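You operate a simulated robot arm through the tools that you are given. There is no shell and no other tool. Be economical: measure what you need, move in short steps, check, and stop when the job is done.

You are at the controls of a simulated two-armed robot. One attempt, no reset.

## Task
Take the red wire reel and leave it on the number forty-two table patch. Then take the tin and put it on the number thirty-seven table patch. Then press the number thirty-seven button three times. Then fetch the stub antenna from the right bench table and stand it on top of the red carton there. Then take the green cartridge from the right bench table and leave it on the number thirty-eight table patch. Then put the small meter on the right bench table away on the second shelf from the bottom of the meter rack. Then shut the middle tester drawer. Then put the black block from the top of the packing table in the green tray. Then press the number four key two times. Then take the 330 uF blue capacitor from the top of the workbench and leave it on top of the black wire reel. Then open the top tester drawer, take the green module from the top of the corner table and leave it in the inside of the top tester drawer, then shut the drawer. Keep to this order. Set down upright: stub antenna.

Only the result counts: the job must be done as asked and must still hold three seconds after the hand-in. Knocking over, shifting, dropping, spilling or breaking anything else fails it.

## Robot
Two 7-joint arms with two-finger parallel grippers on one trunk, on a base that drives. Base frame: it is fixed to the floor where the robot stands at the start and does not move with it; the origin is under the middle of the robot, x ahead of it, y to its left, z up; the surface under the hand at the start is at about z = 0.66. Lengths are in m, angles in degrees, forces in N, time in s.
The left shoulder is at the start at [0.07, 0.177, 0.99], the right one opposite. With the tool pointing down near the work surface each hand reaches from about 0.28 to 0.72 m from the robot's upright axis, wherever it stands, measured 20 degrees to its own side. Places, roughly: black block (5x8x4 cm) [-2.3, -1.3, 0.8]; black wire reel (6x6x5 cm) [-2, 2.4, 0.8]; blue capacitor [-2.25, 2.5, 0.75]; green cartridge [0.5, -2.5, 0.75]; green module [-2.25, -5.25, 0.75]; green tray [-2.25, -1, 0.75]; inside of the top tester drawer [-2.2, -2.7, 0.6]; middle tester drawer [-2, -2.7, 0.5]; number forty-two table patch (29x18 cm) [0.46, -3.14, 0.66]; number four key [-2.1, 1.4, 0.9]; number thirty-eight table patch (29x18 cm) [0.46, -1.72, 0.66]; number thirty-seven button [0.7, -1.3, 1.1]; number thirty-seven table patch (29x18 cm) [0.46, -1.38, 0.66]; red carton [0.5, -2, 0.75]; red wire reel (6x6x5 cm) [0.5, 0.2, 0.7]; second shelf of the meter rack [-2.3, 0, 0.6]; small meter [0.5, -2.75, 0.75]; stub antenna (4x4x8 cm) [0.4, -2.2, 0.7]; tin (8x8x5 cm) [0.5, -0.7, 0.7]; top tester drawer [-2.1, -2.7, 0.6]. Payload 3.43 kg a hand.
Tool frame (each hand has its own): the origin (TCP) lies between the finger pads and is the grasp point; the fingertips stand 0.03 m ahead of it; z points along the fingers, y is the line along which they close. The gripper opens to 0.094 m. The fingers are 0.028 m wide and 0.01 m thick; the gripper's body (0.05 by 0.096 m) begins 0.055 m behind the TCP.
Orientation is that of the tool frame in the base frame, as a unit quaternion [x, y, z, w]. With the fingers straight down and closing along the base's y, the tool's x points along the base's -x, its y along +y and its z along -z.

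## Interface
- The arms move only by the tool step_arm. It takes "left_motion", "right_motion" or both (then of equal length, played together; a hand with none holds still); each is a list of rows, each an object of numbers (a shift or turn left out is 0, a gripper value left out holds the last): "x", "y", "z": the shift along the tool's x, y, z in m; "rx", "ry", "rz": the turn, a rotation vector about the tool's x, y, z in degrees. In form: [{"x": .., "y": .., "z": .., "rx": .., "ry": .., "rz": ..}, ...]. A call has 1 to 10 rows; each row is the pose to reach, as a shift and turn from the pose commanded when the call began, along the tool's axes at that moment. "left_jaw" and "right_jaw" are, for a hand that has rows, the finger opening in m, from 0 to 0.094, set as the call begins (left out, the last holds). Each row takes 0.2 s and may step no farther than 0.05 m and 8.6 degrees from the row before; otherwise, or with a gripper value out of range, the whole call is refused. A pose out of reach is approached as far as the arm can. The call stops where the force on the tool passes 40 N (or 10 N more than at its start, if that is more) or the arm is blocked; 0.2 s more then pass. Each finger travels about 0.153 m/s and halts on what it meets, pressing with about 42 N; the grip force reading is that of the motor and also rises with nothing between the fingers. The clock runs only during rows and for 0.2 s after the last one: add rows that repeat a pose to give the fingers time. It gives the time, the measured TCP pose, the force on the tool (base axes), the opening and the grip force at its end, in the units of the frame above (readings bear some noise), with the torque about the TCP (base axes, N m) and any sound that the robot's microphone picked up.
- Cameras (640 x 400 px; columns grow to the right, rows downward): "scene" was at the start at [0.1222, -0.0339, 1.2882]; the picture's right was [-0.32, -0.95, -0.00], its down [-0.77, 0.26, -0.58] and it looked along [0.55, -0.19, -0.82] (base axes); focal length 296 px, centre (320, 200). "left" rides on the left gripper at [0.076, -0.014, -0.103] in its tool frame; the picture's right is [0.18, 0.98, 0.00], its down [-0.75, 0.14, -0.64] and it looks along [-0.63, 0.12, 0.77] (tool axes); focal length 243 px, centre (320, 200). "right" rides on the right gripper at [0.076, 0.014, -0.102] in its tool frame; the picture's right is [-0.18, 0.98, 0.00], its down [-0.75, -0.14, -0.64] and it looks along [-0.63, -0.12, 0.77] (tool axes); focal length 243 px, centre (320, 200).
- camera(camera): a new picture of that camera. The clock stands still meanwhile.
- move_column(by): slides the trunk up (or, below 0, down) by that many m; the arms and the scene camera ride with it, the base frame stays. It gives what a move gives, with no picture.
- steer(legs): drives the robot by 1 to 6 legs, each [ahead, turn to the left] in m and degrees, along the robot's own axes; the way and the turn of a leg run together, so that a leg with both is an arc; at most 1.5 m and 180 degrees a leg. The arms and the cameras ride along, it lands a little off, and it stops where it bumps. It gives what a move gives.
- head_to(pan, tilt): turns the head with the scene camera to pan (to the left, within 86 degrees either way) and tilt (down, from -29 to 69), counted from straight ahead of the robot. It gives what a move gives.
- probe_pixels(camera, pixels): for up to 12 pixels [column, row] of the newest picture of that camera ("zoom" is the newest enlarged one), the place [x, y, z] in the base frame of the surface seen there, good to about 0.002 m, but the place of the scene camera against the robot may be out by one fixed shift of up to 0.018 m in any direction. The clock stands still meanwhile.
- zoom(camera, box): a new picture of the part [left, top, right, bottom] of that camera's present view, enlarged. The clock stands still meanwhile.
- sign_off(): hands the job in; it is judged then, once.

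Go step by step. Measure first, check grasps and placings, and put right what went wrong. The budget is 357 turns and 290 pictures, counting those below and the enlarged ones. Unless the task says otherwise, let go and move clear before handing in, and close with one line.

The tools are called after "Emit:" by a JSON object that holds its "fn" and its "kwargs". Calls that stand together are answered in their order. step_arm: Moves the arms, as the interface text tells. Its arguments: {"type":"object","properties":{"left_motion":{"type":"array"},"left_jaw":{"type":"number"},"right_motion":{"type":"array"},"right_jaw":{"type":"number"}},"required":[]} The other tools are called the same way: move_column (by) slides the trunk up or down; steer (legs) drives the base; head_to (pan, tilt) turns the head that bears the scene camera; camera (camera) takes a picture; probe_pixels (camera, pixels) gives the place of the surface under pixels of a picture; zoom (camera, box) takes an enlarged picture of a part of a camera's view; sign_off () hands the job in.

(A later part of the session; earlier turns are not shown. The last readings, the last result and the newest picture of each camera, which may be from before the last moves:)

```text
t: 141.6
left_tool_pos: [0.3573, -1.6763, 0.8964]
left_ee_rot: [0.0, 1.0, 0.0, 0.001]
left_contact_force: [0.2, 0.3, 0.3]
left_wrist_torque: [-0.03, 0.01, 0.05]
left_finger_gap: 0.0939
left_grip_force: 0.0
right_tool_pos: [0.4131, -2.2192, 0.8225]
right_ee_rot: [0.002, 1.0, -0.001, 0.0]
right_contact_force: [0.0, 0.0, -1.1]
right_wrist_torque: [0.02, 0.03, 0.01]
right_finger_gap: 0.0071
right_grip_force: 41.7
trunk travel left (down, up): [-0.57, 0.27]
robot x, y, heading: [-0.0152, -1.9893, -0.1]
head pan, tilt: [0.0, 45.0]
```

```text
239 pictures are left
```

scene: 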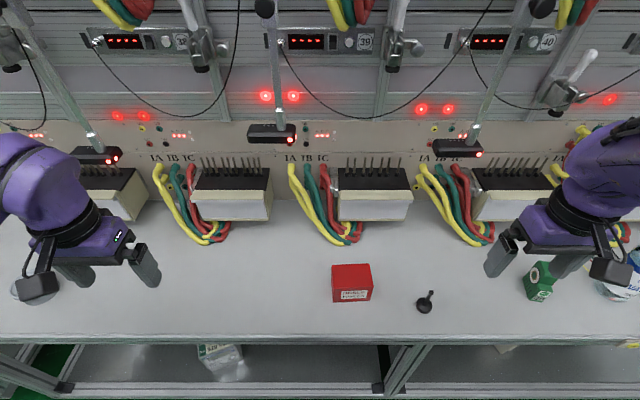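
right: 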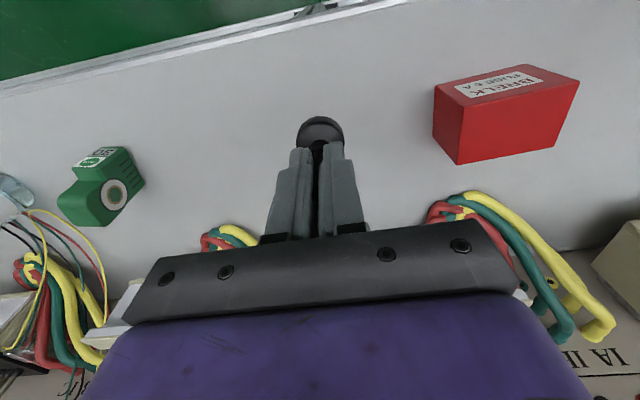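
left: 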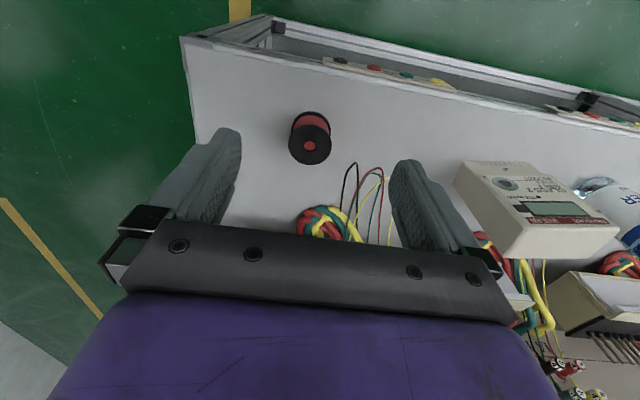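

Antenna held. Carry to above the carton centre (0.455,-2.058) and re-measure the carton.

Emit:
{"fn": "step_arm", "kwargs": {"right_motion": [{"z": -0.02}, {"z": -0.02, "x": -0.01, "y": 0.04}, {"z": -0.02, "x": -0.02, "y": 0.08}, {"z": -0.02, "x": -0.03, "y": 0.12}, {"z": -0.02, "x": -0.042, "y": 0.161}, {"z": -0.02, "x": -0.042, "y": 0.161}]}}

Emit:
{"fn": "camera", "kwargs": {"camera": "right"}}

Emit:
{"fn": "zoom", "kwargs": {"camera": "scene", "box": [270, 200, 430, 300]}}

```text
t: 143.0
left_tool_pos: [0.3564, -1.6777, 0.8971]
left_ee_rot: [0.0, 1.0, 0.0, 0.0]
left_contact_force: [0.3, 0.5, 0.0]
left_wrist_torque: [-0.02, -0.04, 0.03]
left_finger_gap: 0.094
left_grip_force: 0.1
right_tool_pos: [0.4535, -2.057, 0.8421]
right_ee_rot: [0.002, 1.0, 0.001, 0.0]
right_contact_force: [0.2, 0.1, -0.1]
right_wrist_torque: [0.02, 0.0, 0.04]
right_finger_gap: 0.0072
right_grip_force: 41.6
trunk travel left (down, up): [-0.57, 0.27]
robot x, y, heading: [-0.0152, -1.9878, -0.0]
head pan, tilt: [0.0, 45.0]
```

```text
238 pictures are left
```

right: 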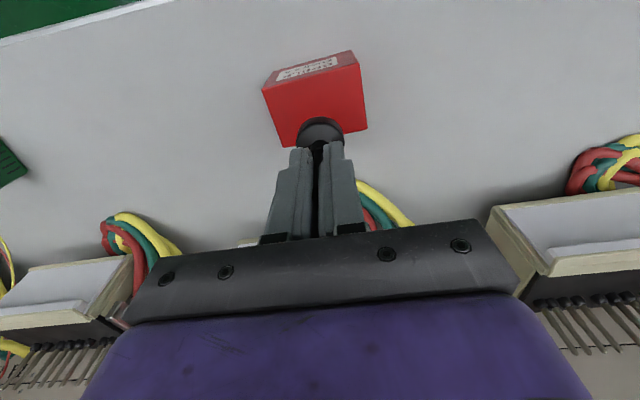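

```text
4.00 times, centred on (350, 250) of scene
```

zoom: 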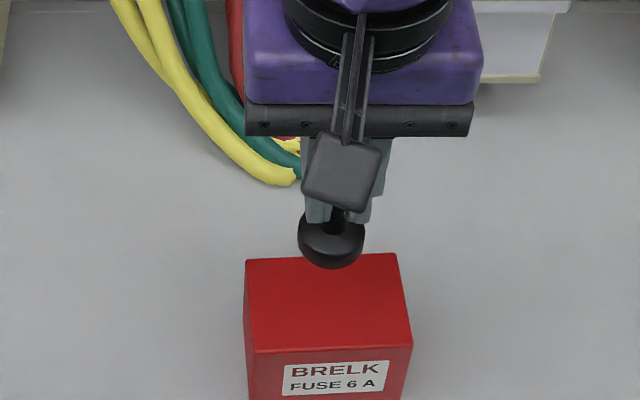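

Emit:
{"fn": "probe_pixels", "kwargs": {"camera": "right", "pixels": [[285, 142], [294, 135], [264, 90], [355, 70], [362, 125], [300, 90], [320, 125]]}}

```text
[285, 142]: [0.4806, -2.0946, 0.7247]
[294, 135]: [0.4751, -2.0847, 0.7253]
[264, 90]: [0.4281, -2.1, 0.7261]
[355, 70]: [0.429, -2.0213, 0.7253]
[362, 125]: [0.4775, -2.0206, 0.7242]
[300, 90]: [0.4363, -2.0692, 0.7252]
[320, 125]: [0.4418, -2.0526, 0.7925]
```

Carton centre (0.455,-2.059) confirmed. Lower to just touching and release.

Emit:
{"fn": "step_arm", "kwargs": {"right_motion": [{"x": -0.001, "y": -0.002, "z": 0.02}, {"x": -0.001, "y": -0.002, "z": 0.036}, {"x": -0.001, "y": -0.002, "z": 0.046}, {"x": -0.001, "y": -0.002, "z": 0.051}, {"x": -0.001, "y": -0.002, "z": 0.053}, {"x": -0.001, "y": -0.002, "z": 0.053}]}}

Emit:
{"fn": "zoom", "kwargs": {"camera": "scene", "box": [270, 200, 430, 300]}}

```text
t: 144.4
left_tool_pos: [0.3574, -1.677, 0.8953]
left_ee_rot: [0.0, 1.0, 0.001, 0.001]
left_contact_force: [-0.1, 0.4, -0.5]
left_wrist_torque: [0.0, 0.0, -0.02]
left_finger_gap: 0.0939
left_grip_force: 0.1
right_tool_pos: [0.4563, -2.0569, 0.7888]
right_ee_rot: [0.003, 1.0, -0.001, -0.001]
right_contact_force: [-0.8, -0.3, -1.0]
right_wrist_torque: [0.02, 0.0, 0.02]
right_finger_gap: 0.0077
right_grip_force: 41.4
trunk travel left (down, up): [-0.57, 0.27]
robot x, y, heading: [-0.0117, -1.9889, 0.0]
head pan, tilt: [0.0, 45.0]
```

```text
4.00 times, centred on (350, 250) of scene
```

zoom: 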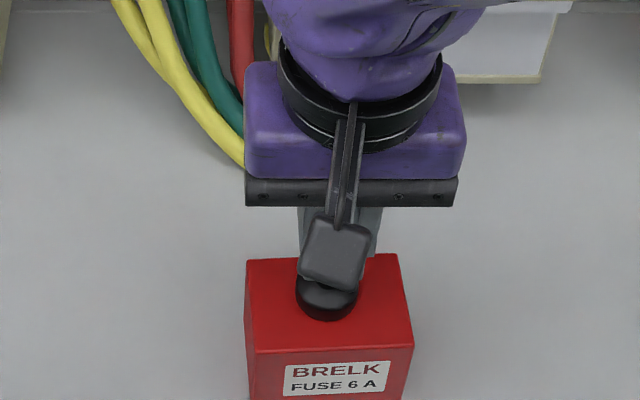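

Emit:
{"fn": "step_arm", "kwargs": {"right_motion": [{"z": 0.001}, {"z": 0.002}, {"z": 0.002}]}}

```text
t: 145.2
left_tool_pos: [0.3571, -1.6759, 0.8968]
left_ee_rot: [0.0, 1.0, 0.0, 0.001]
left_contact_force: [-0.6, -0.4, -0.4]
left_wrist_torque: [0.02, -0.02, 0.03]
left_finger_gap: 0.0942
left_grip_force: 0.0
right_tool_pos: [0.4557, -2.0579, 0.7882]
right_ee_rot: [0.002, 1.0, 0.0, 0.001]
right_contact_force: [0.3, -1.1, 11.6]
right_wrist_torque: [-0.08, 0.02, 0.02]
right_finger_gap: 0.0075
right_grip_force: 41.2
trunk travel left (down, up): [-0.57, 0.27]
robot x, y, heading: [-0.0177, -1.9896, -0.1]
head pan, tilt: [0.0, 45.0]
```

Contact (11.6 N). Open slightly, then lift straight up.

Emit:
{"fn": "step_arm", "kwargs": {"right_motion": [{"z": -0.001}, {"z": -0.001}, {"z": -0.001}], "right_jaw": 0.05}}

Emit:
{"fn": "step_arm", "kwargs": {"right_motion": [{"z": -0.02}, {"z": -0.05}, {"z": -0.09}, {"z": -0.12}, {"z": -0.12}]}}

Emit:
{"fn": "camera", "kwargs": {"camera": "right"}}

```text
t: 146.0
left_tool_pos: [0.3566, -1.6768, 0.8958]
left_ee_rot: [0.0, 1.0, 0.0, -0.001]
left_contact_force: [-0.8, 0.7, 0.7]
left_wrist_torque: [0.02, -0.01, 0.01]
left_finger_gap: 0.094
left_grip_force: 0.2
right_tool_pos: [0.4544, -2.0567, 0.7869]
right_ee_rot: [0.002, 1.0, 0.0, -0.002]
right_contact_force: [-0.2, 0.3, -0.1]
right_wrist_torque: [-0.01, -0.06, -0.05]
right_finger_gap: 0.0501
right_grip_force: 0.1
trunk travel left (down, up): [-0.57, 0.27]
robot x, y, heading: [-0.0155, -1.9878, -0.2]
head pan, tilt: [0.0, 45.0]
```

```text
t: 147.2
left_tool_pos: [0.3575, -1.6771, 0.8973]
left_ee_rot: [0.0, 1.0, 0.001, -0.001]
left_contact_force: [0.1, 0.7, -0.3]
left_wrist_torque: [0.04, 0.03, 0.01]
left_finger_gap: 0.094
left_grip_force: 0.0
right_tool_pos: [0.4553, -2.0543, 0.9062]
right_ee_rot: [0.002, 1.0, 0.0, -0.001]
right_contact_force: [0.6, -0.3, 0.2]
right_wrist_torque: [-0.03, 0.01, -0.03]
right_finger_gap: 0.0502
right_grip_force: 0.0
trunk travel left (down, up): [-0.57, 0.27]
robot x, y, heading: [-0.0167, -1.9929, -0.2]
head pan, tilt: [0.0, 45.0]
```

```text
235 pictures are left
```

right: 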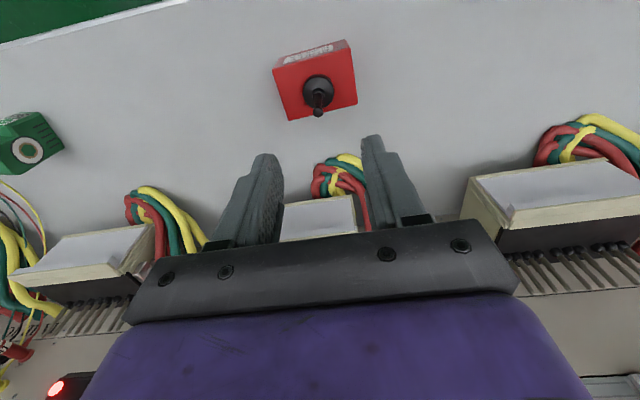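

The antenna stands on the carton. Now the green cartridge: move the right hand toward it.

Emit:
{"fn": "step_arm", "kwargs": {"right_motion": [{"y": -0.045, "x": 0.01}, {"y": -0.09, "x": 0.02}, {"y": -0.135, "x": 0.02}, {"y": -0.18, "x": 0.02}, {"y": -0.225, "x": 0.02}, {"y": -0.27, "x": 0.02}, {"y": -0.315, "x": 0.02}, {"y": -0.36, "x": 0.02}, {"y": -0.39, "x": 0.02}, {"y": -0.39, "x": 0.02}], "right_jaw": 0.094}}

Emit:
{"fn": "camera", "kwargs": {"camera": "right"}}

Emit:
{"fn": "head_to", "kwargs": {"pan": -35, "tilt": 45}}

Emit:
{"fn": "camera", "kwargs": {"camera": "scene"}}

```text
t: 149.4
left_tool_pos: [0.3565, -1.6768, 0.8966]
left_ee_rot: [0.0, 1.0, 0.0, 0.0]
left_contact_force: [-0.2, 1.0, -0.4]
left_wrist_torque: [-0.02, 0.0, 0.01]
left_finger_gap: 0.0941
left_grip_force: 0.0
right_tool_pos: [0.4324, -2.4464, 0.9059]
right_ee_rot: [0.002, 1.0, 0.0, 0.0]
right_contact_force: [1.1, 0.2, 0.9]
right_wrist_torque: [0.02, 0.04, 0.04]
right_finger_gap: 0.0938
right_grip_force: 0.0
trunk travel left (down, up): [-0.57, 0.27]
robot x, y, heading: [-0.014, -1.9892, -0.1]
head pan, tilt: [0.0, 45.0]
```

```text
234 pictures are left
```

right: 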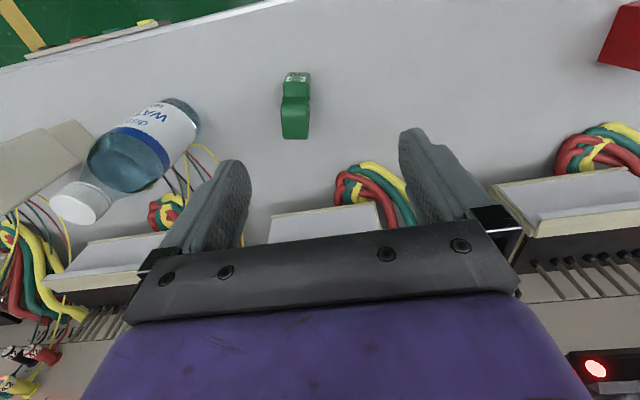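

```text
t: 150.4
left_tool_pos: [0.3566, -1.6769, 0.8976]
left_ee_rot: [0.001, 1.0, 0.0, 0.0]
left_contact_force: [0.4, -0.4, 0.2]
left_wrist_torque: [0.01, 0.0, 0.01]
left_finger_gap: 0.0942
left_grip_force: 0.1
right_tool_pos: [0.4326, -2.4457, 0.9057]
right_ee_rot: [0.002, 1.0, 0.0, -0.002]
right_contact_force: [-0.2, -0.6, -0.7]
right_wrist_torque: [-0.01, 0.03, -0.01]
right_finger_gap: 0.0941
right_grip_force: 0.0
trunk travel left (down, up): [-0.57, 0.27]
robot x, y, heading: [-0.0162, -1.9902, -0.2]
head pan, tilt: [-35.0, 45.0]
```

```text
233 pictures are left
```

scene: 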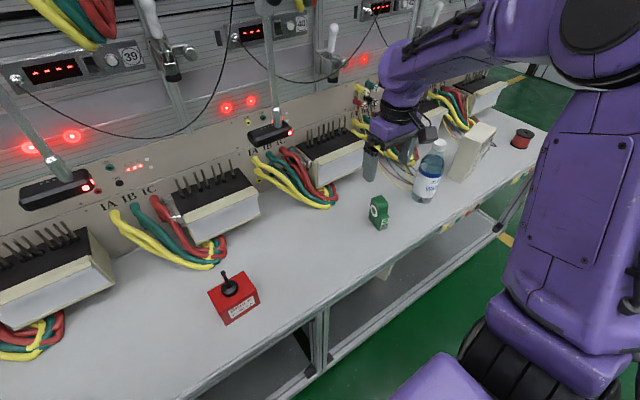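

Emit:
{"fn": "zoom", "kwargs": {"camera": "right", "box": [240, 50, 360, 160]}}

Emit:
{"fn": "zoom", "kwargs": {"camera": "scene", "box": [340, 180, 420, 240]}}

Emit:
{"fn": "probe_pixels", "kwargs": {"camera": "right", "pixels": [[297, 76], [297, 90], [285, 100], [308, 100], [297, 100], [297, 112], [297, 130], [284, 125], [306, 125], [297, 137]]}}

```text
3.64 times, centred on (300, 105) of right
```

zoom: 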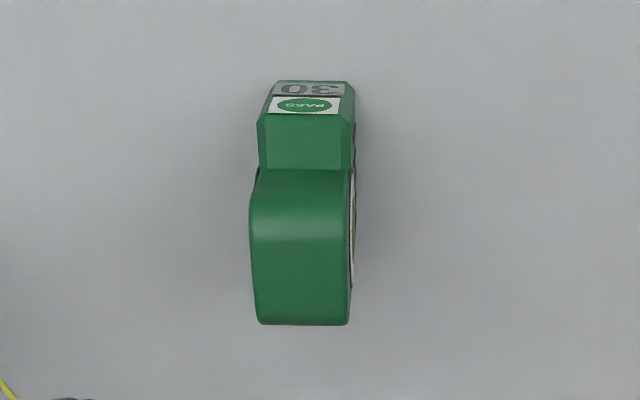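

```text
6.67 times, centred on (380, 210) of scene
```

zoom: 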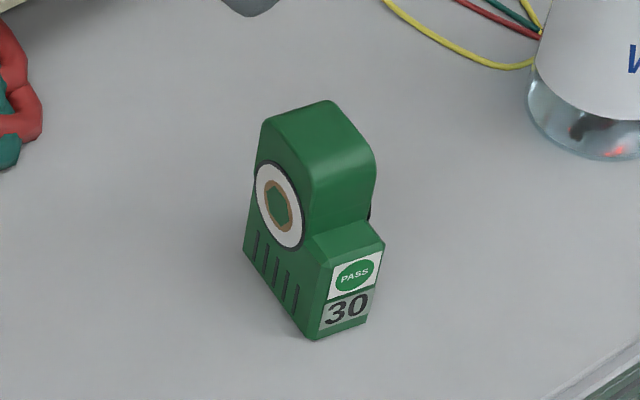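

```text
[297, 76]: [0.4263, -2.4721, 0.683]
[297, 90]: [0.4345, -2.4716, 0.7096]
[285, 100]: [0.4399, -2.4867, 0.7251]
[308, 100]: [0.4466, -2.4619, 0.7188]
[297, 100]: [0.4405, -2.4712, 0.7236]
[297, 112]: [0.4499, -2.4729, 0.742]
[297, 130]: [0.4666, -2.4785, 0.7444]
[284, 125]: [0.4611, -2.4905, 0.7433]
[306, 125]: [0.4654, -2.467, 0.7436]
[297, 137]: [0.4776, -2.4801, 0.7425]
```

The cartridge stands upright, ~2.5 cm thick, centre ≈(0.460,-2.478), yawed about -12°. I'll align the hand above it.

Emit:
{"fn": "step_arm", "kwargs": {"right_motion": [{"x": -0.01, "y": -0.01, "z": 0.02, "rz": 6}, {"x": -0.02, "y": -0.02, "z": 0.05, "rz": 12}, {"x": -0.027, "y": -0.0315, "z": 0.08, "rz": 12}, {"x": -0.027, "y": -0.0315, "z": 0.08, "rz": 12}], "right_jaw": 0.07}}

Emit:
{"fn": "camera", "kwargs": {"camera": "right"}}

```text
t: 151.4
left_tool_pos: [0.3562, -1.6764, 0.8969]
left_ee_rot: [0.0, 1.0, -0.001, 0.0]
left_contact_force: [0.3, 0.2, -1.0]
left_wrist_torque: [-0.01, -0.06, 0.0]
left_finger_gap: 0.0938
left_grip_force: 0.0
right_tool_pos: [0.4583, -2.478, 0.8279]
right_ee_rot: [0.107, 0.994, 0.0, 0.0]
right_contact_force: [0.3, 0.3, -0.6]
right_wrist_torque: [-0.02, -0.05, -0.02]
right_finger_gap: 0.0699
right_grip_force: 0.1
trunk travel left (down, up): [-0.57, 0.27]
robot x, y, heading: [-0.0122, -1.9926, -0.1]
head pan, tilt: [-35.0, 45.0]
```

```text
230 pictures are left
```

right: 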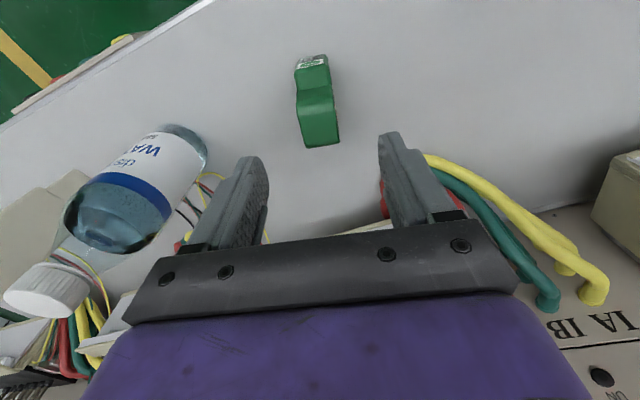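

Emit:
{"fn": "zoom", "kwargs": {"camera": "right", "box": [270, 40, 370, 160]}}

Emit:
{"fn": "probe_pixels", "kwargs": {"camera": "right", "pixels": [[299, 115], [334, 112], [304, 143], [339, 140], [298, 80], [329, 75], [318, 125], [298, 65]]}}

```text
3.33 times, centred on (320, 100) of right
```

zoom: 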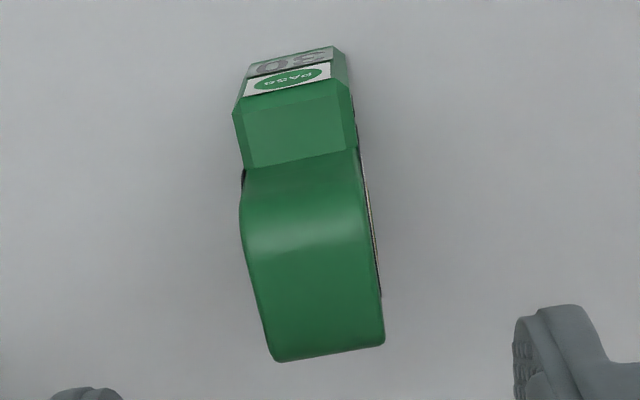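

```text
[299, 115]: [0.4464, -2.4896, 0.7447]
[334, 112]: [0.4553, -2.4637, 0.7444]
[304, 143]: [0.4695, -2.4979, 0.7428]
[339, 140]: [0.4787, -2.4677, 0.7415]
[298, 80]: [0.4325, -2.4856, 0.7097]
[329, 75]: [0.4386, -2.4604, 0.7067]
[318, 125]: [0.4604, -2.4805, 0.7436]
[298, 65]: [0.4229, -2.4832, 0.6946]
```

Yaw is nearer -16°. Add 4°, descend to z≈0.705 and grip.

Emit:
{"fn": "step_arm", "kwargs": {"right_motion": [{"x": -0.002, "y": -0.002, "z": 0.04, "rz": 4}, {"x": -0.002, "y": -0.002, "z": 0.08, "rz": 4}, {"x": -0.002, "y": -0.002, "z": 0.105, "rz": 4}, {"x": -0.002, "y": -0.002, "z": 0.122, "rz": 4}, {"x": -0.002, "y": -0.002, "z": 0.122, "rz": 4}]}}

Emit:
{"fn": "step_arm", "kwargs": {"right_motion": [{"z": 0}, {"z": 0}, {"z": 0}, {"z": 0}], "right_jaw": 0.0}}

Emit:
{"fn": "step_arm", "kwargs": {"right_motion": [{"z": -0.005}, {"z": -0.012}, {"z": -0.025}, {"z": -0.04}, {"z": -0.06}, {"z": -0.08}, {"z": -0.1}, {"z": -0.12}, {"z": -0.12}]}}

Emit:
{"fn": "camera", "kwargs": {"camera": "right"}}

```text
t: 152.6
left_tool_pos: [0.3569, -1.6775, 0.8975]
left_ee_rot: [0.0, 1.0, 0.0, 0.0]
left_contact_force: [-0.6, -0.3, -0.7]
left_wrist_torque: [0.0, 0.0, 0.01]
left_finger_gap: 0.0939
left_grip_force: 0.1
right_tool_pos: [0.4631, -2.4821, 0.7045]
right_ee_rot: [0.142, 0.99, 0.0, 0.0]
right_contact_force: [0.5, 1.1, 0.7]
right_wrist_torque: [0.01, 0.0, -0.02]
right_finger_gap: 0.0701
right_grip_force: 0.1
trunk travel left (down, up): [-0.57, 0.27]
robot x, y, heading: [-0.0139, -1.9902, -0.1]
head pan, tilt: [-35.0, 45.0]
```

```text
t: 153.6
left_tool_pos: [0.3562, -1.6771, 0.8964]
left_ee_rot: [0.0, 1.0, 0.0, 0.0]
left_contact_force: [0.0, 0.4, 0.1]
left_wrist_torque: [0.05, 0.03, -0.02]
left_finger_gap: 0.0939
left_grip_force: 0.0
right_tool_pos: [0.462, -2.4812, 0.7055]
right_ee_rot: [0.142, 0.99, 0.0, -0.001]
right_contact_force: [0.5, -0.1, -0.2]
right_wrist_torque: [-0.02, -0.06, -0.03]
right_finger_gap: 0.034
right_grip_force: 41.9
trunk travel left (down, up): [-0.57, 0.27]
robot x, y, heading: [-0.015, -1.9894, -0.1]
head pan, tilt: [-35.0, 45.0]
```

```text
t: 155.6
left_tool_pos: [0.358, -1.6775, 0.8969]
left_ee_rot: [0.0, 1.0, -0.001, 0.001]
left_contact_force: [0.3, 0.0, 0.5]
left_wrist_torque: [0.05, 0.0, -0.03]
left_finger_gap: 0.094
left_grip_force: 0.1
right_tool_pos: [0.4645, -2.4794, 0.8249]
right_ee_rot: [0.142, 0.99, 0.0, -0.001]
right_contact_force: [0.2, 0.1, -0.9]
right_wrist_torque: [-0.01, 0.01, 0.01]
right_finger_gap: 0.0339
right_grip_force: 41.8
trunk travel left (down, up): [-0.57, 0.27]
robot x, y, heading: [-0.0154, -1.985, -0.0]
head pan, tilt: [-35.0, 45.0]
```

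```text
228 pictures are left
```

right: 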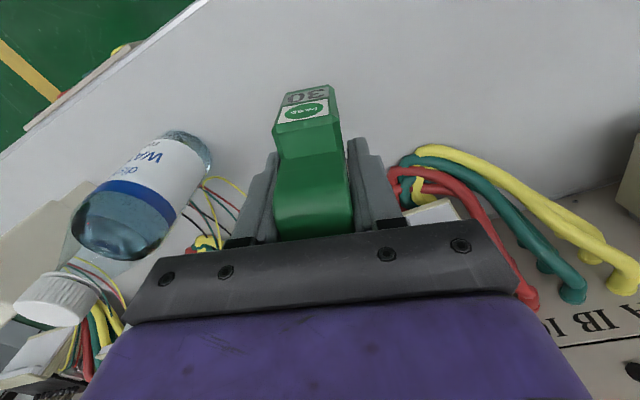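

Cartridge held (gap 0.034). Raise, pull back, then drive to station 38.

Emit:
{"fn": "step_arm", "kwargs": {"right_motion": [{"z": -0.03}, {"z": -0.06, "x": 0.02, "y": 0.02}, {"z": -0.08, "x": 0.05, "y": 0.05}, {"z": -0.08, "x": 0.08, "y": 0.08}, {"z": -0.08, "x": 0.1, "y": 0.11}, {"z": -0.08, "x": 0.1, "y": 0.11}]}}

Emit:
{"fn": "steer", "kwargs": {"legs": [[-0.4, 0], [0, 90], [0.45, 0], [0, -90]]}}

```text
t: 157.0
left_tool_pos: [0.3585, -1.6774, 0.8968]
left_ee_rot: [0.001, 1.0, 0.001, 0.001]
left_contact_force: [-0.2, -0.5, -0.6]
left_wrist_torque: [-0.02, 0.03, 0.02]
left_finger_gap: 0.094
left_grip_force: 0.0
right_tool_pos: [0.395, -2.3467, 0.9045]
right_ee_rot: [0.142, 0.99, 0.001, 0.0]
right_contact_force: [0.3, -0.3, -1.2]
right_wrist_torque: [0.02, -0.02, 0.02]
right_finger_gap: 0.0339
right_grip_force: 41.8
trunk travel left (down, up): [-0.57, 0.27]
robot x, y, heading: [-0.0168, -1.9862, -0.1]
head pan, tilt: [-35.0, 45.0]
```

```text
t: 169.4
left_tool_pos: [-0.0341, -1.2235, 0.897]
left_ee_rot: [0.003, 1.0, 0.001, 0.0]
left_contact_force: [0.2, -0.1, 0.2]
left_wrist_torque: [0.04, 0.01, -0.03]
left_finger_gap: 0.0943
left_grip_force: 0.1
right_tool_pos: [0.0015, -1.8917, 0.9037]
right_ee_rot: [0.144, 0.99, 0.0, -0.001]
right_contact_force: [-0.3, -0.7, 0.5]
right_wrist_torque: [0.02, -0.03, 0.03]
right_finger_gap: 0.0339
right_grip_force: 42.3
trunk travel left (down, up): [-0.57, 0.27]
robot x, y, heading: [-0.4086, -1.5357, -0.5]
head pan, tilt: [-35.0, 45.0]
```

Emit:
{"fn": "steer", "kwargs": {"legs": [[0.4, 0.4]]}}

Emit:
{"fn": "step_arm", "kwargs": {"right_motion": [{"y": 0.04}, {"y": 0.08}, {"y": 0.12}, {"y": 0.14}, {"y": 0.14}]}}

Emit:
{"fn": "camera", "kwargs": {"camera": "right"}}

Emit:
{"fn": "camera", "kwargs": {"camera": "scene"}}

```text
t: 172.0
left_tool_pos: [0.376, -1.2225, 0.8967]
left_ee_rot: [0.0, 1.0, 0.0, -0.001]
left_contact_force: [0.3, -0.2, -0.1]
left_wrist_torque: [0.02, 0.02, -0.01]
left_finger_gap: 0.0943
left_grip_force: 0.0
right_tool_pos: [0.4153, -1.8898, 0.9033]
right_ee_rot: [0.142, 0.99, 0.0, -0.001]
right_contact_force: [0.6, 0.3, -1.7]
right_wrist_torque: [0.02, 0.0, 0.0]
right_finger_gap: 0.0339
right_grip_force: 42.4
trunk travel left (down, up): [-0.57, 0.27]
robot x, y, heading: [0.0015, -1.5336, -0.2]
head pan, tilt: [-35.0, 45.0]
```

```text
t: 173.2
left_tool_pos: [0.3762, -1.2234, 0.8967]
left_ee_rot: [0.0, 1.0, 0.0, 0.0]
left_contact_force: [1.1, -0.5, 0.4]
left_wrist_torque: [-0.02, -0.01, 0.05]
left_finger_gap: 0.0939
left_grip_force: 0.1
right_tool_pos: [0.4542, -1.7561, 0.9045]
right_ee_rot: [0.142, 0.99, 0.0, -0.001]
right_contact_force: [0.0, 0.0, -1.0]
right_wrist_torque: [0.02, 0.01, 0.01]
right_finger_gap: 0.0338
right_grip_force: 41.9
trunk travel left (down, up): [-0.57, 0.27]
robot x, y, heading: [0.0057, -1.5348, -0.0]
head pan, tilt: [-35.0, 45.0]
```

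```text
227 pictures are left
```

right: 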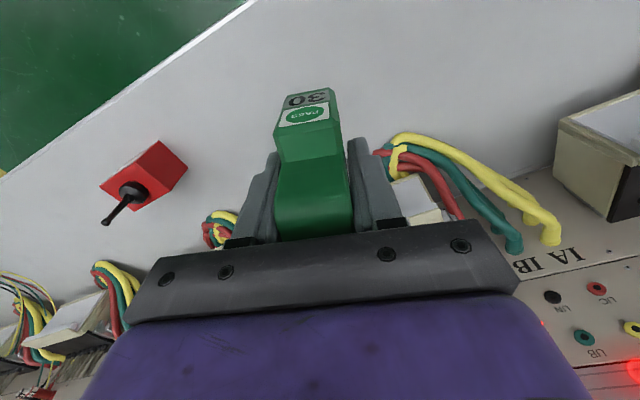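

```text
226 pictures are left
```

scene: 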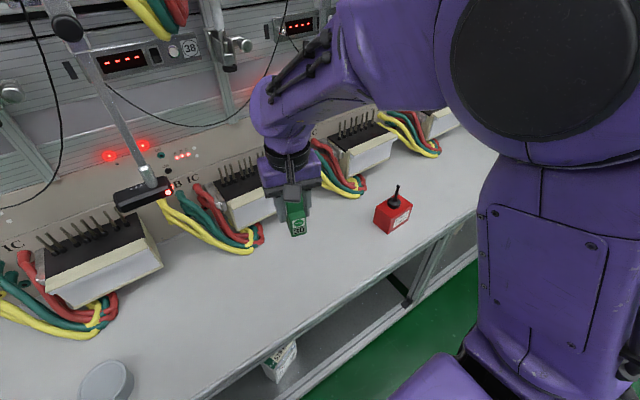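

I'll go to (0.438,-1.725) and lower to the table.

Emit:
{"fn": "step_arm", "kwargs": {"right_motion": [{"x": 0.024, "y": 0.024}, {"x": 0.024, "y": 0.024, "z": 0.045}, {"x": 0.024, "y": 0.024, "z": 0.09}, {"x": 0.024, "y": 0.024, "z": 0.135}, {"x": 0.024, "y": 0.024, "z": 0.17}, {"x": 0.024, "y": 0.024, "z": 0.187}, {"x": 0.024, "y": 0.024, "z": 0.196}, {"x": 0.024, "y": 0.024, "z": 0.198}, {"x": 0.024, "y": 0.024, "z": 0.198}]}}

Emit:
{"fn": "camera", "kwargs": {"camera": "right"}}

```text
t: 175.2
left_tool_pos: [0.3757, -1.2225, 0.8976]
left_ee_rot: [0.0, 1.0, 0.0, 0.001]
left_contact_force: [-0.4, -0.7, -0.2]
left_wrist_torque: [-0.03, -0.02, -0.03]
left_finger_gap: 0.0939
left_grip_force: 0.0
right_tool_pos: [0.4382, -1.7259, 0.7063]
right_ee_rot: [0.141, 0.99, 0.0, -0.001]
right_contact_force: [-0.1, -0.8, -1.7]
right_wrist_torque: [0.0, -0.02, -0.01]
right_finger_gap: 0.0339
right_grip_force: 42.3
trunk travel left (down, up): [-0.57, 0.27]
robot x, y, heading: [0.0029, -1.5325, 0.3]
head pan, tilt: [-35.0, 45.0]
```

```text
225 pictures are left
```

right: 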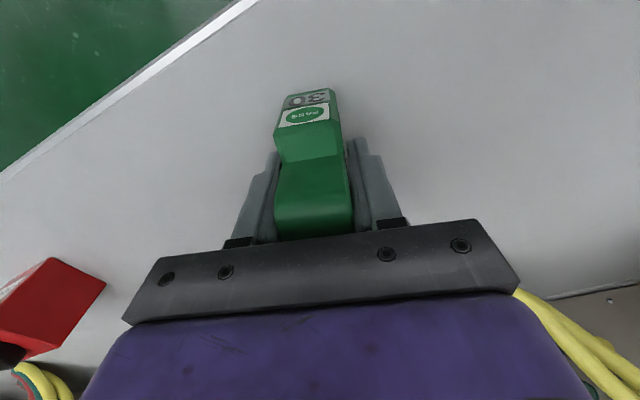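

Emit:
{"fn": "step_arm", "kwargs": {"right_motion": [{"z": 0.001}, {"z": 0.002}, {"z": 0.002}]}}

Emit:
{"fn": "step_arm", "kwargs": {"right_motion": [{"z": -0.001}, {"z": -0.001}, {"z": -0.001}], "right_jaw": 0.075}}

Emit:
{"fn": "step_arm", "kwargs": {"right_motion": [{"z": -0.02}, {"z": -0.06}, {"z": -0.1}, {"z": -0.14}, {"z": -0.18}, {"z": -0.2}, {"z": -0.2, "x": 0.03}]}}

Emit:
{"fn": "camera", "kwargs": {"camera": "right"}}

```text
t: 176.0
left_tool_pos: [0.3764, -1.2215, 0.8966]
left_ee_rot: [0.0, 1.0, 0.0, 0.0]
left_contact_force: [-0.1, 0.2, 0.7]
left_wrist_torque: [0.04, 0.0, -0.02]
left_finger_gap: 0.0941
left_grip_force: 0.1
right_tool_pos: [0.4378, -1.7261, 0.7069]
right_ee_rot: [0.142, 0.99, 0.0, -0.001]
right_contact_force: [0.5, -0.8, -1.5]
right_wrist_torque: [0.02, 0.0, -0.01]
right_finger_gap: 0.0338
right_grip_force: 42.0
trunk travel left (down, up): [-0.57, 0.27]
robot x, y, heading: [0.004, -1.5344, 0.1]
head pan, tilt: [-35.0, 45.0]
```

```text
t: 176.8
left_tool_pos: [0.3752, -1.2218, 0.8967]
left_ee_rot: [0.0, 1.0, 0.0, 0.0]
left_contact_force: [-0.1, -0.8, -0.4]
left_wrist_torque: [0.01, -0.01, 0.0]
left_finger_gap: 0.0938
left_grip_force: 0.0
right_tool_pos: [0.4374, -1.7255, 0.706]
right_ee_rot: [0.141, 0.99, 0.001, -0.001]
right_contact_force: [0.4, -0.1, -0.1]
right_wrist_torque: [0.0, -0.03, -0.02]
right_finger_gap: 0.075
right_grip_force: 0.1
trunk travel left (down, up): [-0.57, 0.27]
robot x, y, heading: [0.0029, -1.5351, 0.1]
head pan, tilt: [-35.0, 45.0]
```

```text
t: 178.4
left_tool_pos: [0.3756, -1.2242, 0.8989]
left_ee_rot: [0.0, 1.0, 0.002, 0.0]
left_contact_force: [-0.3, 0.1, 0.6]
left_wrist_torque: [0.02, -0.03, 0.01]
left_finger_gap: 0.0941
left_grip_force: 0.1
right_tool_pos: [0.4089, -1.7204, 0.9064]
right_ee_rot: [0.14, 0.99, 0.002, 0.001]
right_contact_force: [-0.3, 0.0, 0.7]
right_wrist_torque: [0.04, -0.04, -0.01]
right_finger_gap: 0.0749
right_grip_force: 0.0
trunk travel left (down, up): [-0.57, 0.27]
robot x, y, heading: [0.0046, -1.5355, 0.1]
head pan, tilt: [-35.0, 45.0]
```

```text
224 pictures are left
```

right: 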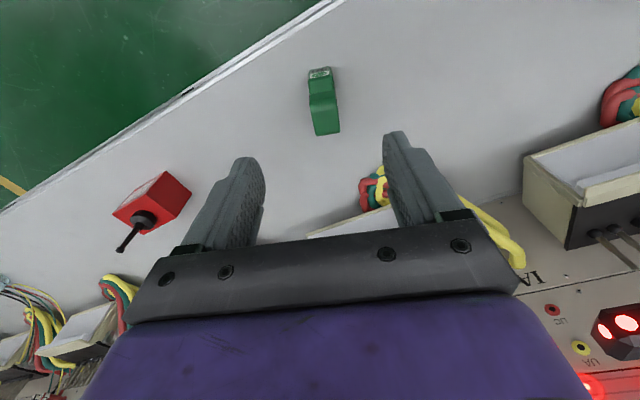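

Cartridge stands on patch 38. Next the small meter: unrotate the right hand, and drive to y≈-2.6.

Emit:
{"fn": "step_arm", "kwargs": {"right_motion": [{"rz": -8}, {"rz": -16.3}, {"rz": -16.3, "x": 0.03}, {"rz": -16.3, "x": 0.05}], "right_jaw": 0.094}}

Emit:
{"fn": "steer", "kwargs": {"legs": [[-0.4, 0], [0, -90], [1.06, 0], [0, 90]]}}

Emit:
{"fn": "head_to", "kwargs": {"pan": -10, "tilt": 40}}

Emit:
{"fn": "camera", "kwargs": {"camera": "scene"}}

```text
t: 179.4
left_tool_pos: [0.3736, -1.2218, 0.8972]
left_ee_rot: [0.0, 1.0, 0.0, 0.0]
left_contact_force: [0.5, 0.2, -1.2]
left_wrist_torque: [0.0, 0.01, -0.03]
left_finger_gap: 0.0939
left_grip_force: 0.0
right_tool_pos: [0.3606, -1.702, 0.905]
right_ee_rot: [0.0, 1.0, -0.001, 0.0]
right_contact_force: [0.2, 0.2, -0.2]
right_wrist_torque: [0.01, 0.0, -0.02]
right_finger_gap: 0.0938
right_grip_force: 0.0
trunk travel left (down, up): [-0.57, 0.27]
robot x, y, heading: [0.0002, -1.5356, 0.1]
head pan, tilt: [-35.0, 45.0]
```

```text
t: 194.6
left_tool_pos: [-0.0222, -2.3037, 0.897]
left_ee_rot: [0.009, 1.0, 0.001, 0.0]
left_contact_force: [0.0, 0.0, -0.2]
left_wrist_torque: [-0.02, 0.03, -0.02]
left_finger_gap: 0.0939
left_grip_force: 0.1
right_tool_pos: [-0.0446, -2.784, 0.9045]
right_ee_rot: [0.008, 1.0, 0.0, 0.0]
right_contact_force: [-0.4, 0.7, 0.1]
right_wrist_torque: [-0.01, 0.0, 0.0]
right_finger_gap: 0.094
right_grip_force: 0.1
trunk travel left (down, up): [-0.57, 0.27]
robot x, y, heading: [-0.4006, -2.6093, -0.7]
head pan, tilt: [-35.0, 45.0]
```

```text
t: 195.5
left_tool_pos: [-0.025, -2.3054, 0.8967]
left_ee_rot: [0.008, 1.0, 0.0, 0.0]
left_contact_force: [0.8, 0.2, 0.8]
left_wrist_torque: [-0.01, -0.01, -0.01]
left_finger_gap: 0.0941
left_grip_force: 0.2
right_tool_pos: [-0.0456, -2.7845, 0.9041]
right_ee_rot: [0.008, 1.0, 0.0, 0.0]
right_contact_force: [-0.4, -0.2, -0.6]
right_wrist_torque: [-0.01, 0.0, -0.01]
right_finger_gap: 0.0943
right_grip_force: 0.0
trunk travel left (down, up): [-0.57, 0.27]
robot x, y, heading: [-0.4011, -2.6114, -0.9]
head pan, tilt: [-10.0, 40.0]
```

```text
223 pictures are left
```

scene: 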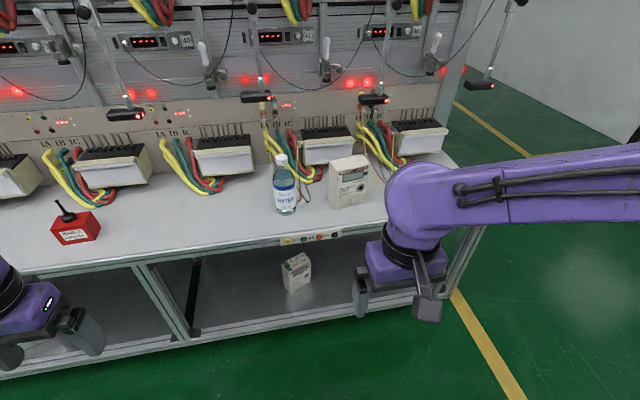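

Emit:
{"fn": "zoom", "kwargs": {"camera": "scene", "box": [260, 140, 400, 228]}}

Emit:
{"fn": "probe_pixels", "kwargs": {"camera": "scene", "pixels": [[330, 165], [365, 160], [348, 160], [331, 205], [363, 205], [348, 185], [346, 157], [283, 190], [285, 155]]}}

```text
4.55 times, centred on (330, 184) of scene
```

zoom: 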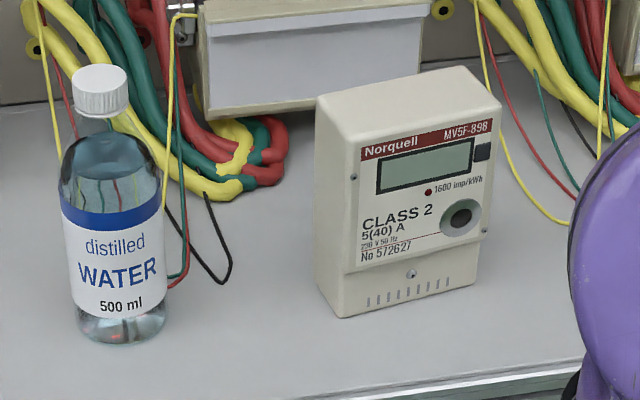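

```text
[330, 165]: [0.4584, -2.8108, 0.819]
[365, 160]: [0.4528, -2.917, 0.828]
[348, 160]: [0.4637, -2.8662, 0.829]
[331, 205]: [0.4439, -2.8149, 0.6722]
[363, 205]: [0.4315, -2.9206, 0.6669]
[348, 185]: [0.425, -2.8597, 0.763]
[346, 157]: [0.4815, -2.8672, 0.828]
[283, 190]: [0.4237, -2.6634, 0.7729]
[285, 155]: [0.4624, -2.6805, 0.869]
```

The meter is about 11 cm wide, 6 cm deep and 15.5 cm tall. Before choosing the grasp I'll look at the meter rack by turning round.

Emit:
{"fn": "steer", "kwargs": {"legs": [[-0.5, 0], [0, 125]]}}

Emit:
{"fn": "head_to", "kwargs": {"pan": 10, "tilt": 15}}

Emit:
{"fn": "camera", "kwargs": {"camera": "scene"}}

```text
t: 203.6
left_tool_pos: [-1.3632, -2.4501, 0.897]
left_ee_rot: [0.872, -0.49, 0.0, 0.0]
left_contact_force: [-0.4, -0.4, -0.2]
left_wrist_torque: [0.0, 0.02, 0.0]
left_finger_gap: 0.094
left_grip_force: 0.1
right_tool_pos: [-0.9472, -2.2104, 0.9055]
right_ee_rot: [0.872, -0.489, 0.0, 0.0]
right_contact_force: [0.1, 0.1, 1.1]
right_wrist_torque: [0.01, 0.0, -0.02]
right_finger_gap: 0.094
right_grip_force: 0.0
trunk travel left (down, up): [-0.57, 0.27]
robot x, y, heading: [-0.9019, -2.6024, 121.4]
head pan, tilt: [-10.0, 40.0]
```

```text
t: 204.4
left_tool_pos: [-1.3625, -2.4489, 0.8977]
left_ee_rot: [0.873, -0.488, -0.001, 0.0]
left_contact_force: [-0.2, -0.5, -0.4]
left_wrist_torque: [0.05, 0.01, -0.01]
left_finger_gap: 0.0942
left_grip_force: 0.0
right_tool_pos: [-0.9464, -2.2088, 0.9042]
right_ee_rot: [0.873, -0.489, 0.0, 0.0]
right_contact_force: [0.3, 0.6, 0.5]
right_wrist_torque: [0.02, -0.02, -0.01]
right_finger_gap: 0.0938
right_grip_force: 0.0
trunk travel left (down, up): [-0.57, 0.27]
robot x, y, heading: [-0.9041, -2.6054, 121.3]
head pan, tilt: [10.0, 15.0]
```

```text
221 pictures are left
```

scene: 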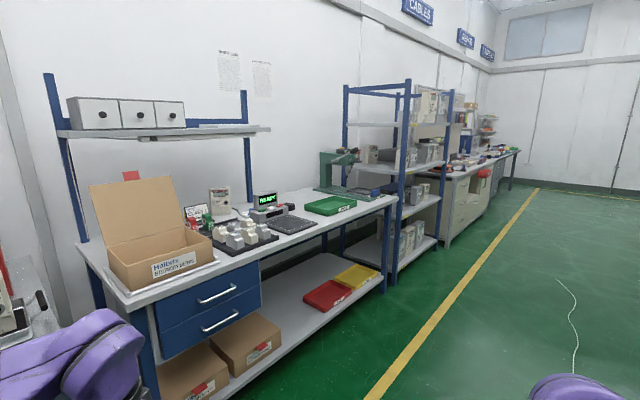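

Emit:
{"fn": "zoom", "kwargs": {"camera": "scene", "box": [330, 70, 470, 290]}}

Emit:
{"fn": "zoom", "kwargs": {"camera": "scene", "box": [80, 140, 400, 310]}}

Emit:
{"fn": "probe_pixels", "kwargs": {"camera": "scene", "pixels": [[412, 130], [420, 165], [420, 203], [418, 240], [398, 280], [403, 110], [450, 100]]}}

```text
1.82 times, centred on (400, 180) of scene
```

zoom: 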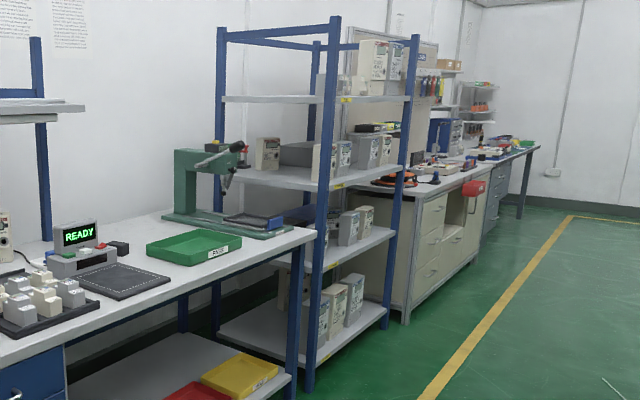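

```text
2.00 times, centred on (240, 225) of scene
```

zoom: 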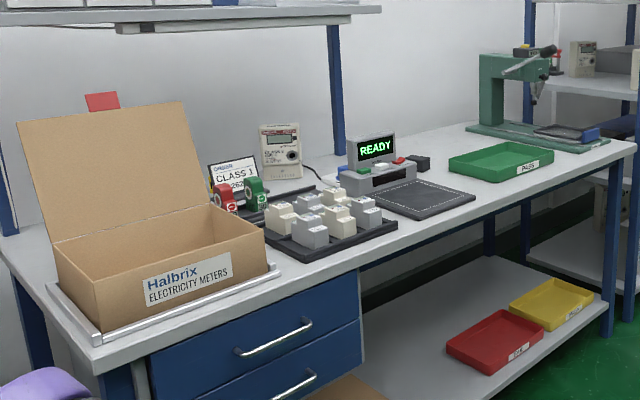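

```text
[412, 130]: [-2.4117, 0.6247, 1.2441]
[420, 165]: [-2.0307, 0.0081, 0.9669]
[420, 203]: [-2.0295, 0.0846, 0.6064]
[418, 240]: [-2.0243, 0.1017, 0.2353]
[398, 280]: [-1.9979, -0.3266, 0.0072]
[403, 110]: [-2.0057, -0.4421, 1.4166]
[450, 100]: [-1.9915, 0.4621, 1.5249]
```

The rack's second shelf is at z≈0.6 with about 0.35 m headroom, so I'll grasp the meter with a tilted hand from its right (-y) side, closing across its 6 cm depth. I'll drive to a diagonal stance near (-0.08,-3.15), heading 50°.

Emit:
{"fn": "steer", "kwargs": {"legs": [[0, -155], [0.95, 0], [0, 84]]}}

Emit:
{"fn": "head_to", "kwargs": {"pan": -20, "tilt": 45}}

Emit:
{"fn": "camera", "kwargs": {"camera": "scene"}}

```text
t: 219.3
left_tool_pos: [-0.1519, -2.65, 0.8973]
left_ee_rot: [-0.419, 0.908, 0.0, 0.0]
left_contact_force: [-0.1, 0.7, 0.0]
left_wrist_torque: [0.01, 0.0, 0.0]
left_finger_gap: 0.0941
left_grip_force: 0.1
right_tool_pos: [0.206, -2.9719, 0.9056]
right_ee_rot: [-0.419, 0.908, 0.0, -0.001]
right_contact_force: [0.1, -0.4, -0.2]
right_wrist_torque: [0.02, 0.0, 0.01]
right_finger_gap: 0.094
right_grip_force: 0.0
trunk travel left (down, up): [-0.57, 0.27]
robot x, y, heading: [-0.1568, -3.1366, 49.3]
head pan, tilt: [10.0, 15.0]
```

```text
t: 220.3
left_tool_pos: [-0.151, -2.6506, 0.8969]
left_ee_rot: [-0.419, 0.908, 0.001, 0.0]
left_contact_force: [-0.2, 0.3, 0.1]
left_wrist_torque: [-0.02, 0.01, -0.02]
left_finger_gap: 0.0939
left_grip_force: 0.1
right_tool_pos: [0.2049, -2.973, 0.9044]
right_ee_rot: [-0.418, 0.908, 0.0, 0.0]
right_contact_force: [-0.5, -0.9, 0.1]
right_wrist_torque: [0.0, 0.03, -0.02]
right_finger_gap: 0.0943
right_grip_force: 0.0
trunk travel left (down, up): [-0.57, 0.27]
robot x, y, heading: [-0.1571, -3.1371, 49.4]
head pan, tilt: [-20.0, 45.0]
```

```text
218 pictures are left
```

scene: 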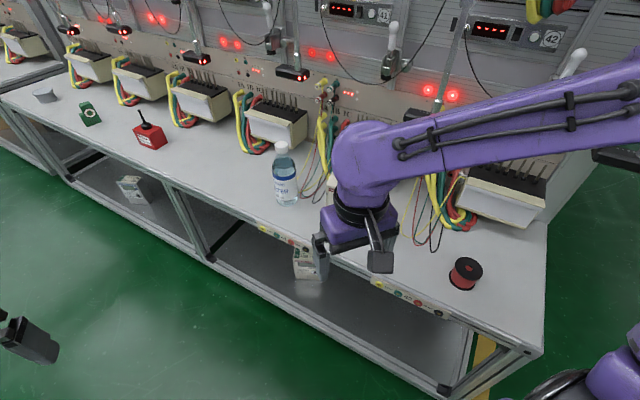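

I'm at (-0.157,-3.137), heading 49.4°. I'll raise and yaw the right hand toward +y and move it to the meter's right side.

Emit:
{"fn": "step_arm", "kwargs": {"right_motion": [{"z": -0.045}, {"x": -0.02, "y": -0.04, "z": -0.045, "rz": -7}, {"x": -0.04, "y": -0.08, "z": -0.045, "rz": -14}, {"x": -0.06, "y": -0.12, "z": -0.045, "rz": -21}, {"x": -0.08, "y": -0.16, "z": -0.045, "rz": -28}, {"x": -0.1, "y": -0.2, "z": -0.045, "rz": -34}, {"x": -0.111, "y": -0.201, "z": -0.045, "rz": -34}]}}

Emit:
{"fn": "camera", "kwargs": {"camera": "right"}}

```text
t: 221.9
left_tool_pos: [-0.1508, -2.6487, 0.8951]
left_ee_rot: [-0.418, 0.908, 0.0, 0.0]
left_contact_force: [0.1, 0.9, -0.4]
left_wrist_torque: [0.01, -0.02, -0.01]
left_finger_gap: 0.0942
left_grip_force: 0.0
right_tool_pos: [0.4277, -3.0187, 0.9502]
right_ee_rot: [-0.666, 0.746, 0.0, 0.001]
right_contact_force: [0.1, 0.1, 0.1]
right_wrist_torque: [0.0, 0.0, -0.01]
right_finger_gap: 0.0941
right_grip_force: 0.1
trunk travel left (down, up): [-0.57, 0.27]
robot x, y, heading: [-0.1556, -3.1407, 49.7]
head pan, tilt: [-20.0, 45.0]
```

```text
217 pictures are left
```

right: 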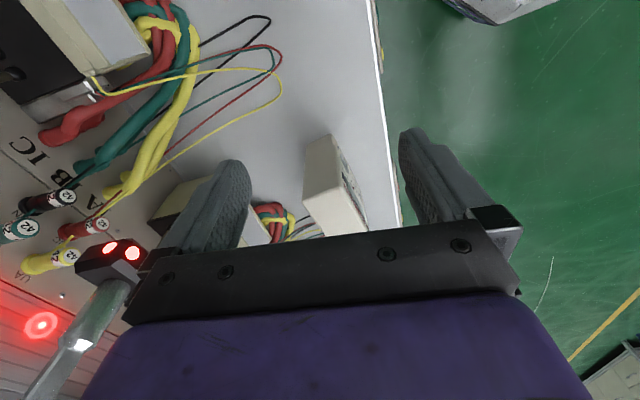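

Emit:
{"fn": "zoom", "kwargs": {"camera": "right", "box": [280, 120, 400, 240]}}

Emit:
{"fn": "probe_pixels", "kwargs": {"camera": "right", "pixels": [[308, 145], [330, 138], [306, 190], [345, 195], [320, 215], [315, 160], [110, 255], [120, 255], [270, 70], [280, 100]]}}

```text
3.33 times, centred on (340, 180) of right
```

zoom: 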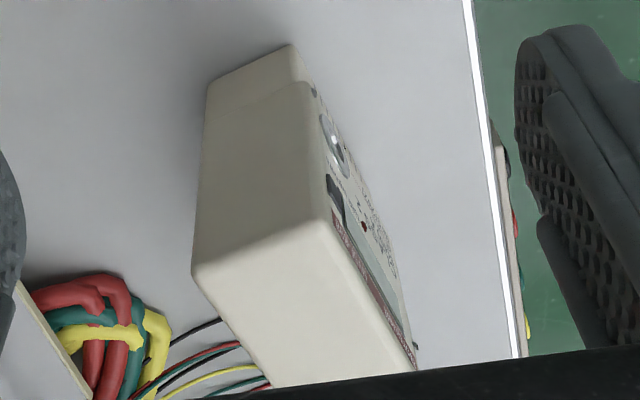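

```text
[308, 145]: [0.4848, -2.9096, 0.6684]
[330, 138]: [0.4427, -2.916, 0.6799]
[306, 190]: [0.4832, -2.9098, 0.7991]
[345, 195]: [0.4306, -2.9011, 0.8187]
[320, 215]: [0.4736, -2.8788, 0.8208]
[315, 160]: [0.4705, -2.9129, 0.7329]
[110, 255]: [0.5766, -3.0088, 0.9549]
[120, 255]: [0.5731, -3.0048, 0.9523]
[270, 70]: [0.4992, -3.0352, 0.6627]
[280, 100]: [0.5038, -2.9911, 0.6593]
```

Emit:
{"fn": "probe_pixels", "kwargs": {"camera": "right", "pixels": [[304, 204], [339, 189], [312, 200], [330, 193], [345, 192], [364, 226], [307, 208], [322, 232], [352, 205], [340, 215], [332, 180], [308, 175]]}}

```text
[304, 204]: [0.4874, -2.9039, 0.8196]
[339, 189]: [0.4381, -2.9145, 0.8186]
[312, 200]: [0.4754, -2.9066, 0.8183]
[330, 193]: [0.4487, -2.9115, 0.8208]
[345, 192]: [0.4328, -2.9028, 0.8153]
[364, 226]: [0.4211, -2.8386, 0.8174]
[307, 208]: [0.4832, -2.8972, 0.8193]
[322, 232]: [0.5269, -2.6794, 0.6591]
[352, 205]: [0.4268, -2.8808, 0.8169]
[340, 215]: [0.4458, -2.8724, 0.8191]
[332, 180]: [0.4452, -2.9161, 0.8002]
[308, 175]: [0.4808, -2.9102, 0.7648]
```

The meter's width axis points at ~101° and its side-top centre is (0.461,-2.909,0.82). I'll add yaw, then tilt the hand 50° toward the meter.

Emit:
{"fn": "step_arm", "kwargs": {"right_motion": [{"rz": -6}, {"rz": -12}, {"rz": -17.5}, {"rz": -17.5}]}}

Emit:
{"fn": "step_arm", "kwargs": {"right_motion": [{"ry": -8.4}, {"ry": -16.8}, {"ry": -25.2}, {"ry": -33.6}, {"ry": -42}, {"ry": -50}, {"ry": -50}]}}

Emit:
{"fn": "camera", "kwargs": {"camera": "right"}}

Emit:
{"fn": "camera", "kwargs": {"camera": "scene"}}

```text
t: 222.9
left_tool_pos: [-0.1489, -2.6504, 0.8979]
left_ee_rot: [-0.419, 0.908, 0.001, -0.001]
left_contact_force: [0.6, 0.2, -0.1]
left_wrist_torque: [-0.02, 0.02, 0.03]
left_finger_gap: 0.0939
left_grip_force: 0.1
right_tool_pos: [0.4302, -3.0172, 0.949]
right_ee_rot: [0.771, -0.636, 0.0, 0.001]
right_contact_force: [-0.7, -0.3, -0.2]
right_wrist_torque: [0.02, -0.01, -0.02]
right_finger_gap: 0.0939
right_grip_force: 0.1
trunk travel left (down, up): [-0.57, 0.27]
robot x, y, heading: [-0.1579, -3.1372, 49.3]
head pan, tilt: [-20.0, 45.0]
```

```text
t: 224.5
left_tool_pos: [-0.15, -2.6506, 0.8977]
left_ee_rot: [-0.419, 0.908, 0.0, 0.0]
left_contact_force: [-1.3, 0.2, -0.2]
left_wrist_torque: [0.01, -0.01, -0.03]
left_finger_gap: 0.0939
left_grip_force: 0.1
right_tool_pos: [0.4295, -3.0182, 0.95]
right_ee_rot: [0.699, -0.577, -0.326, -0.269]
right_contact_force: [0.3, -0.5, 0.8]
right_wrist_torque: [0.0, 0.01, 0.0]
right_finger_gap: 0.094
right_grip_force: 0.0
trunk travel left (down, up): [-0.57, 0.27]
robot x, y, heading: [-0.1565, -3.1332, 49.4]
head pan, tilt: [-20.0, 45.0]
```

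```text
215 pictures are left
```

right: 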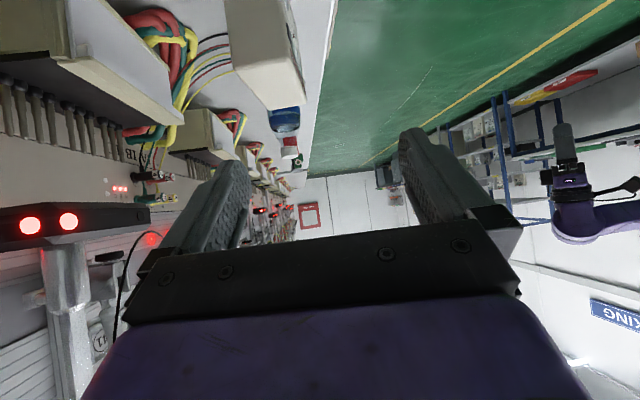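

```text
214 pictures are left
```

scene: 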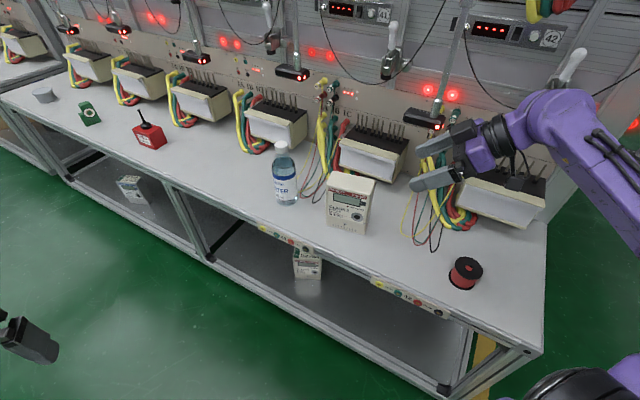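

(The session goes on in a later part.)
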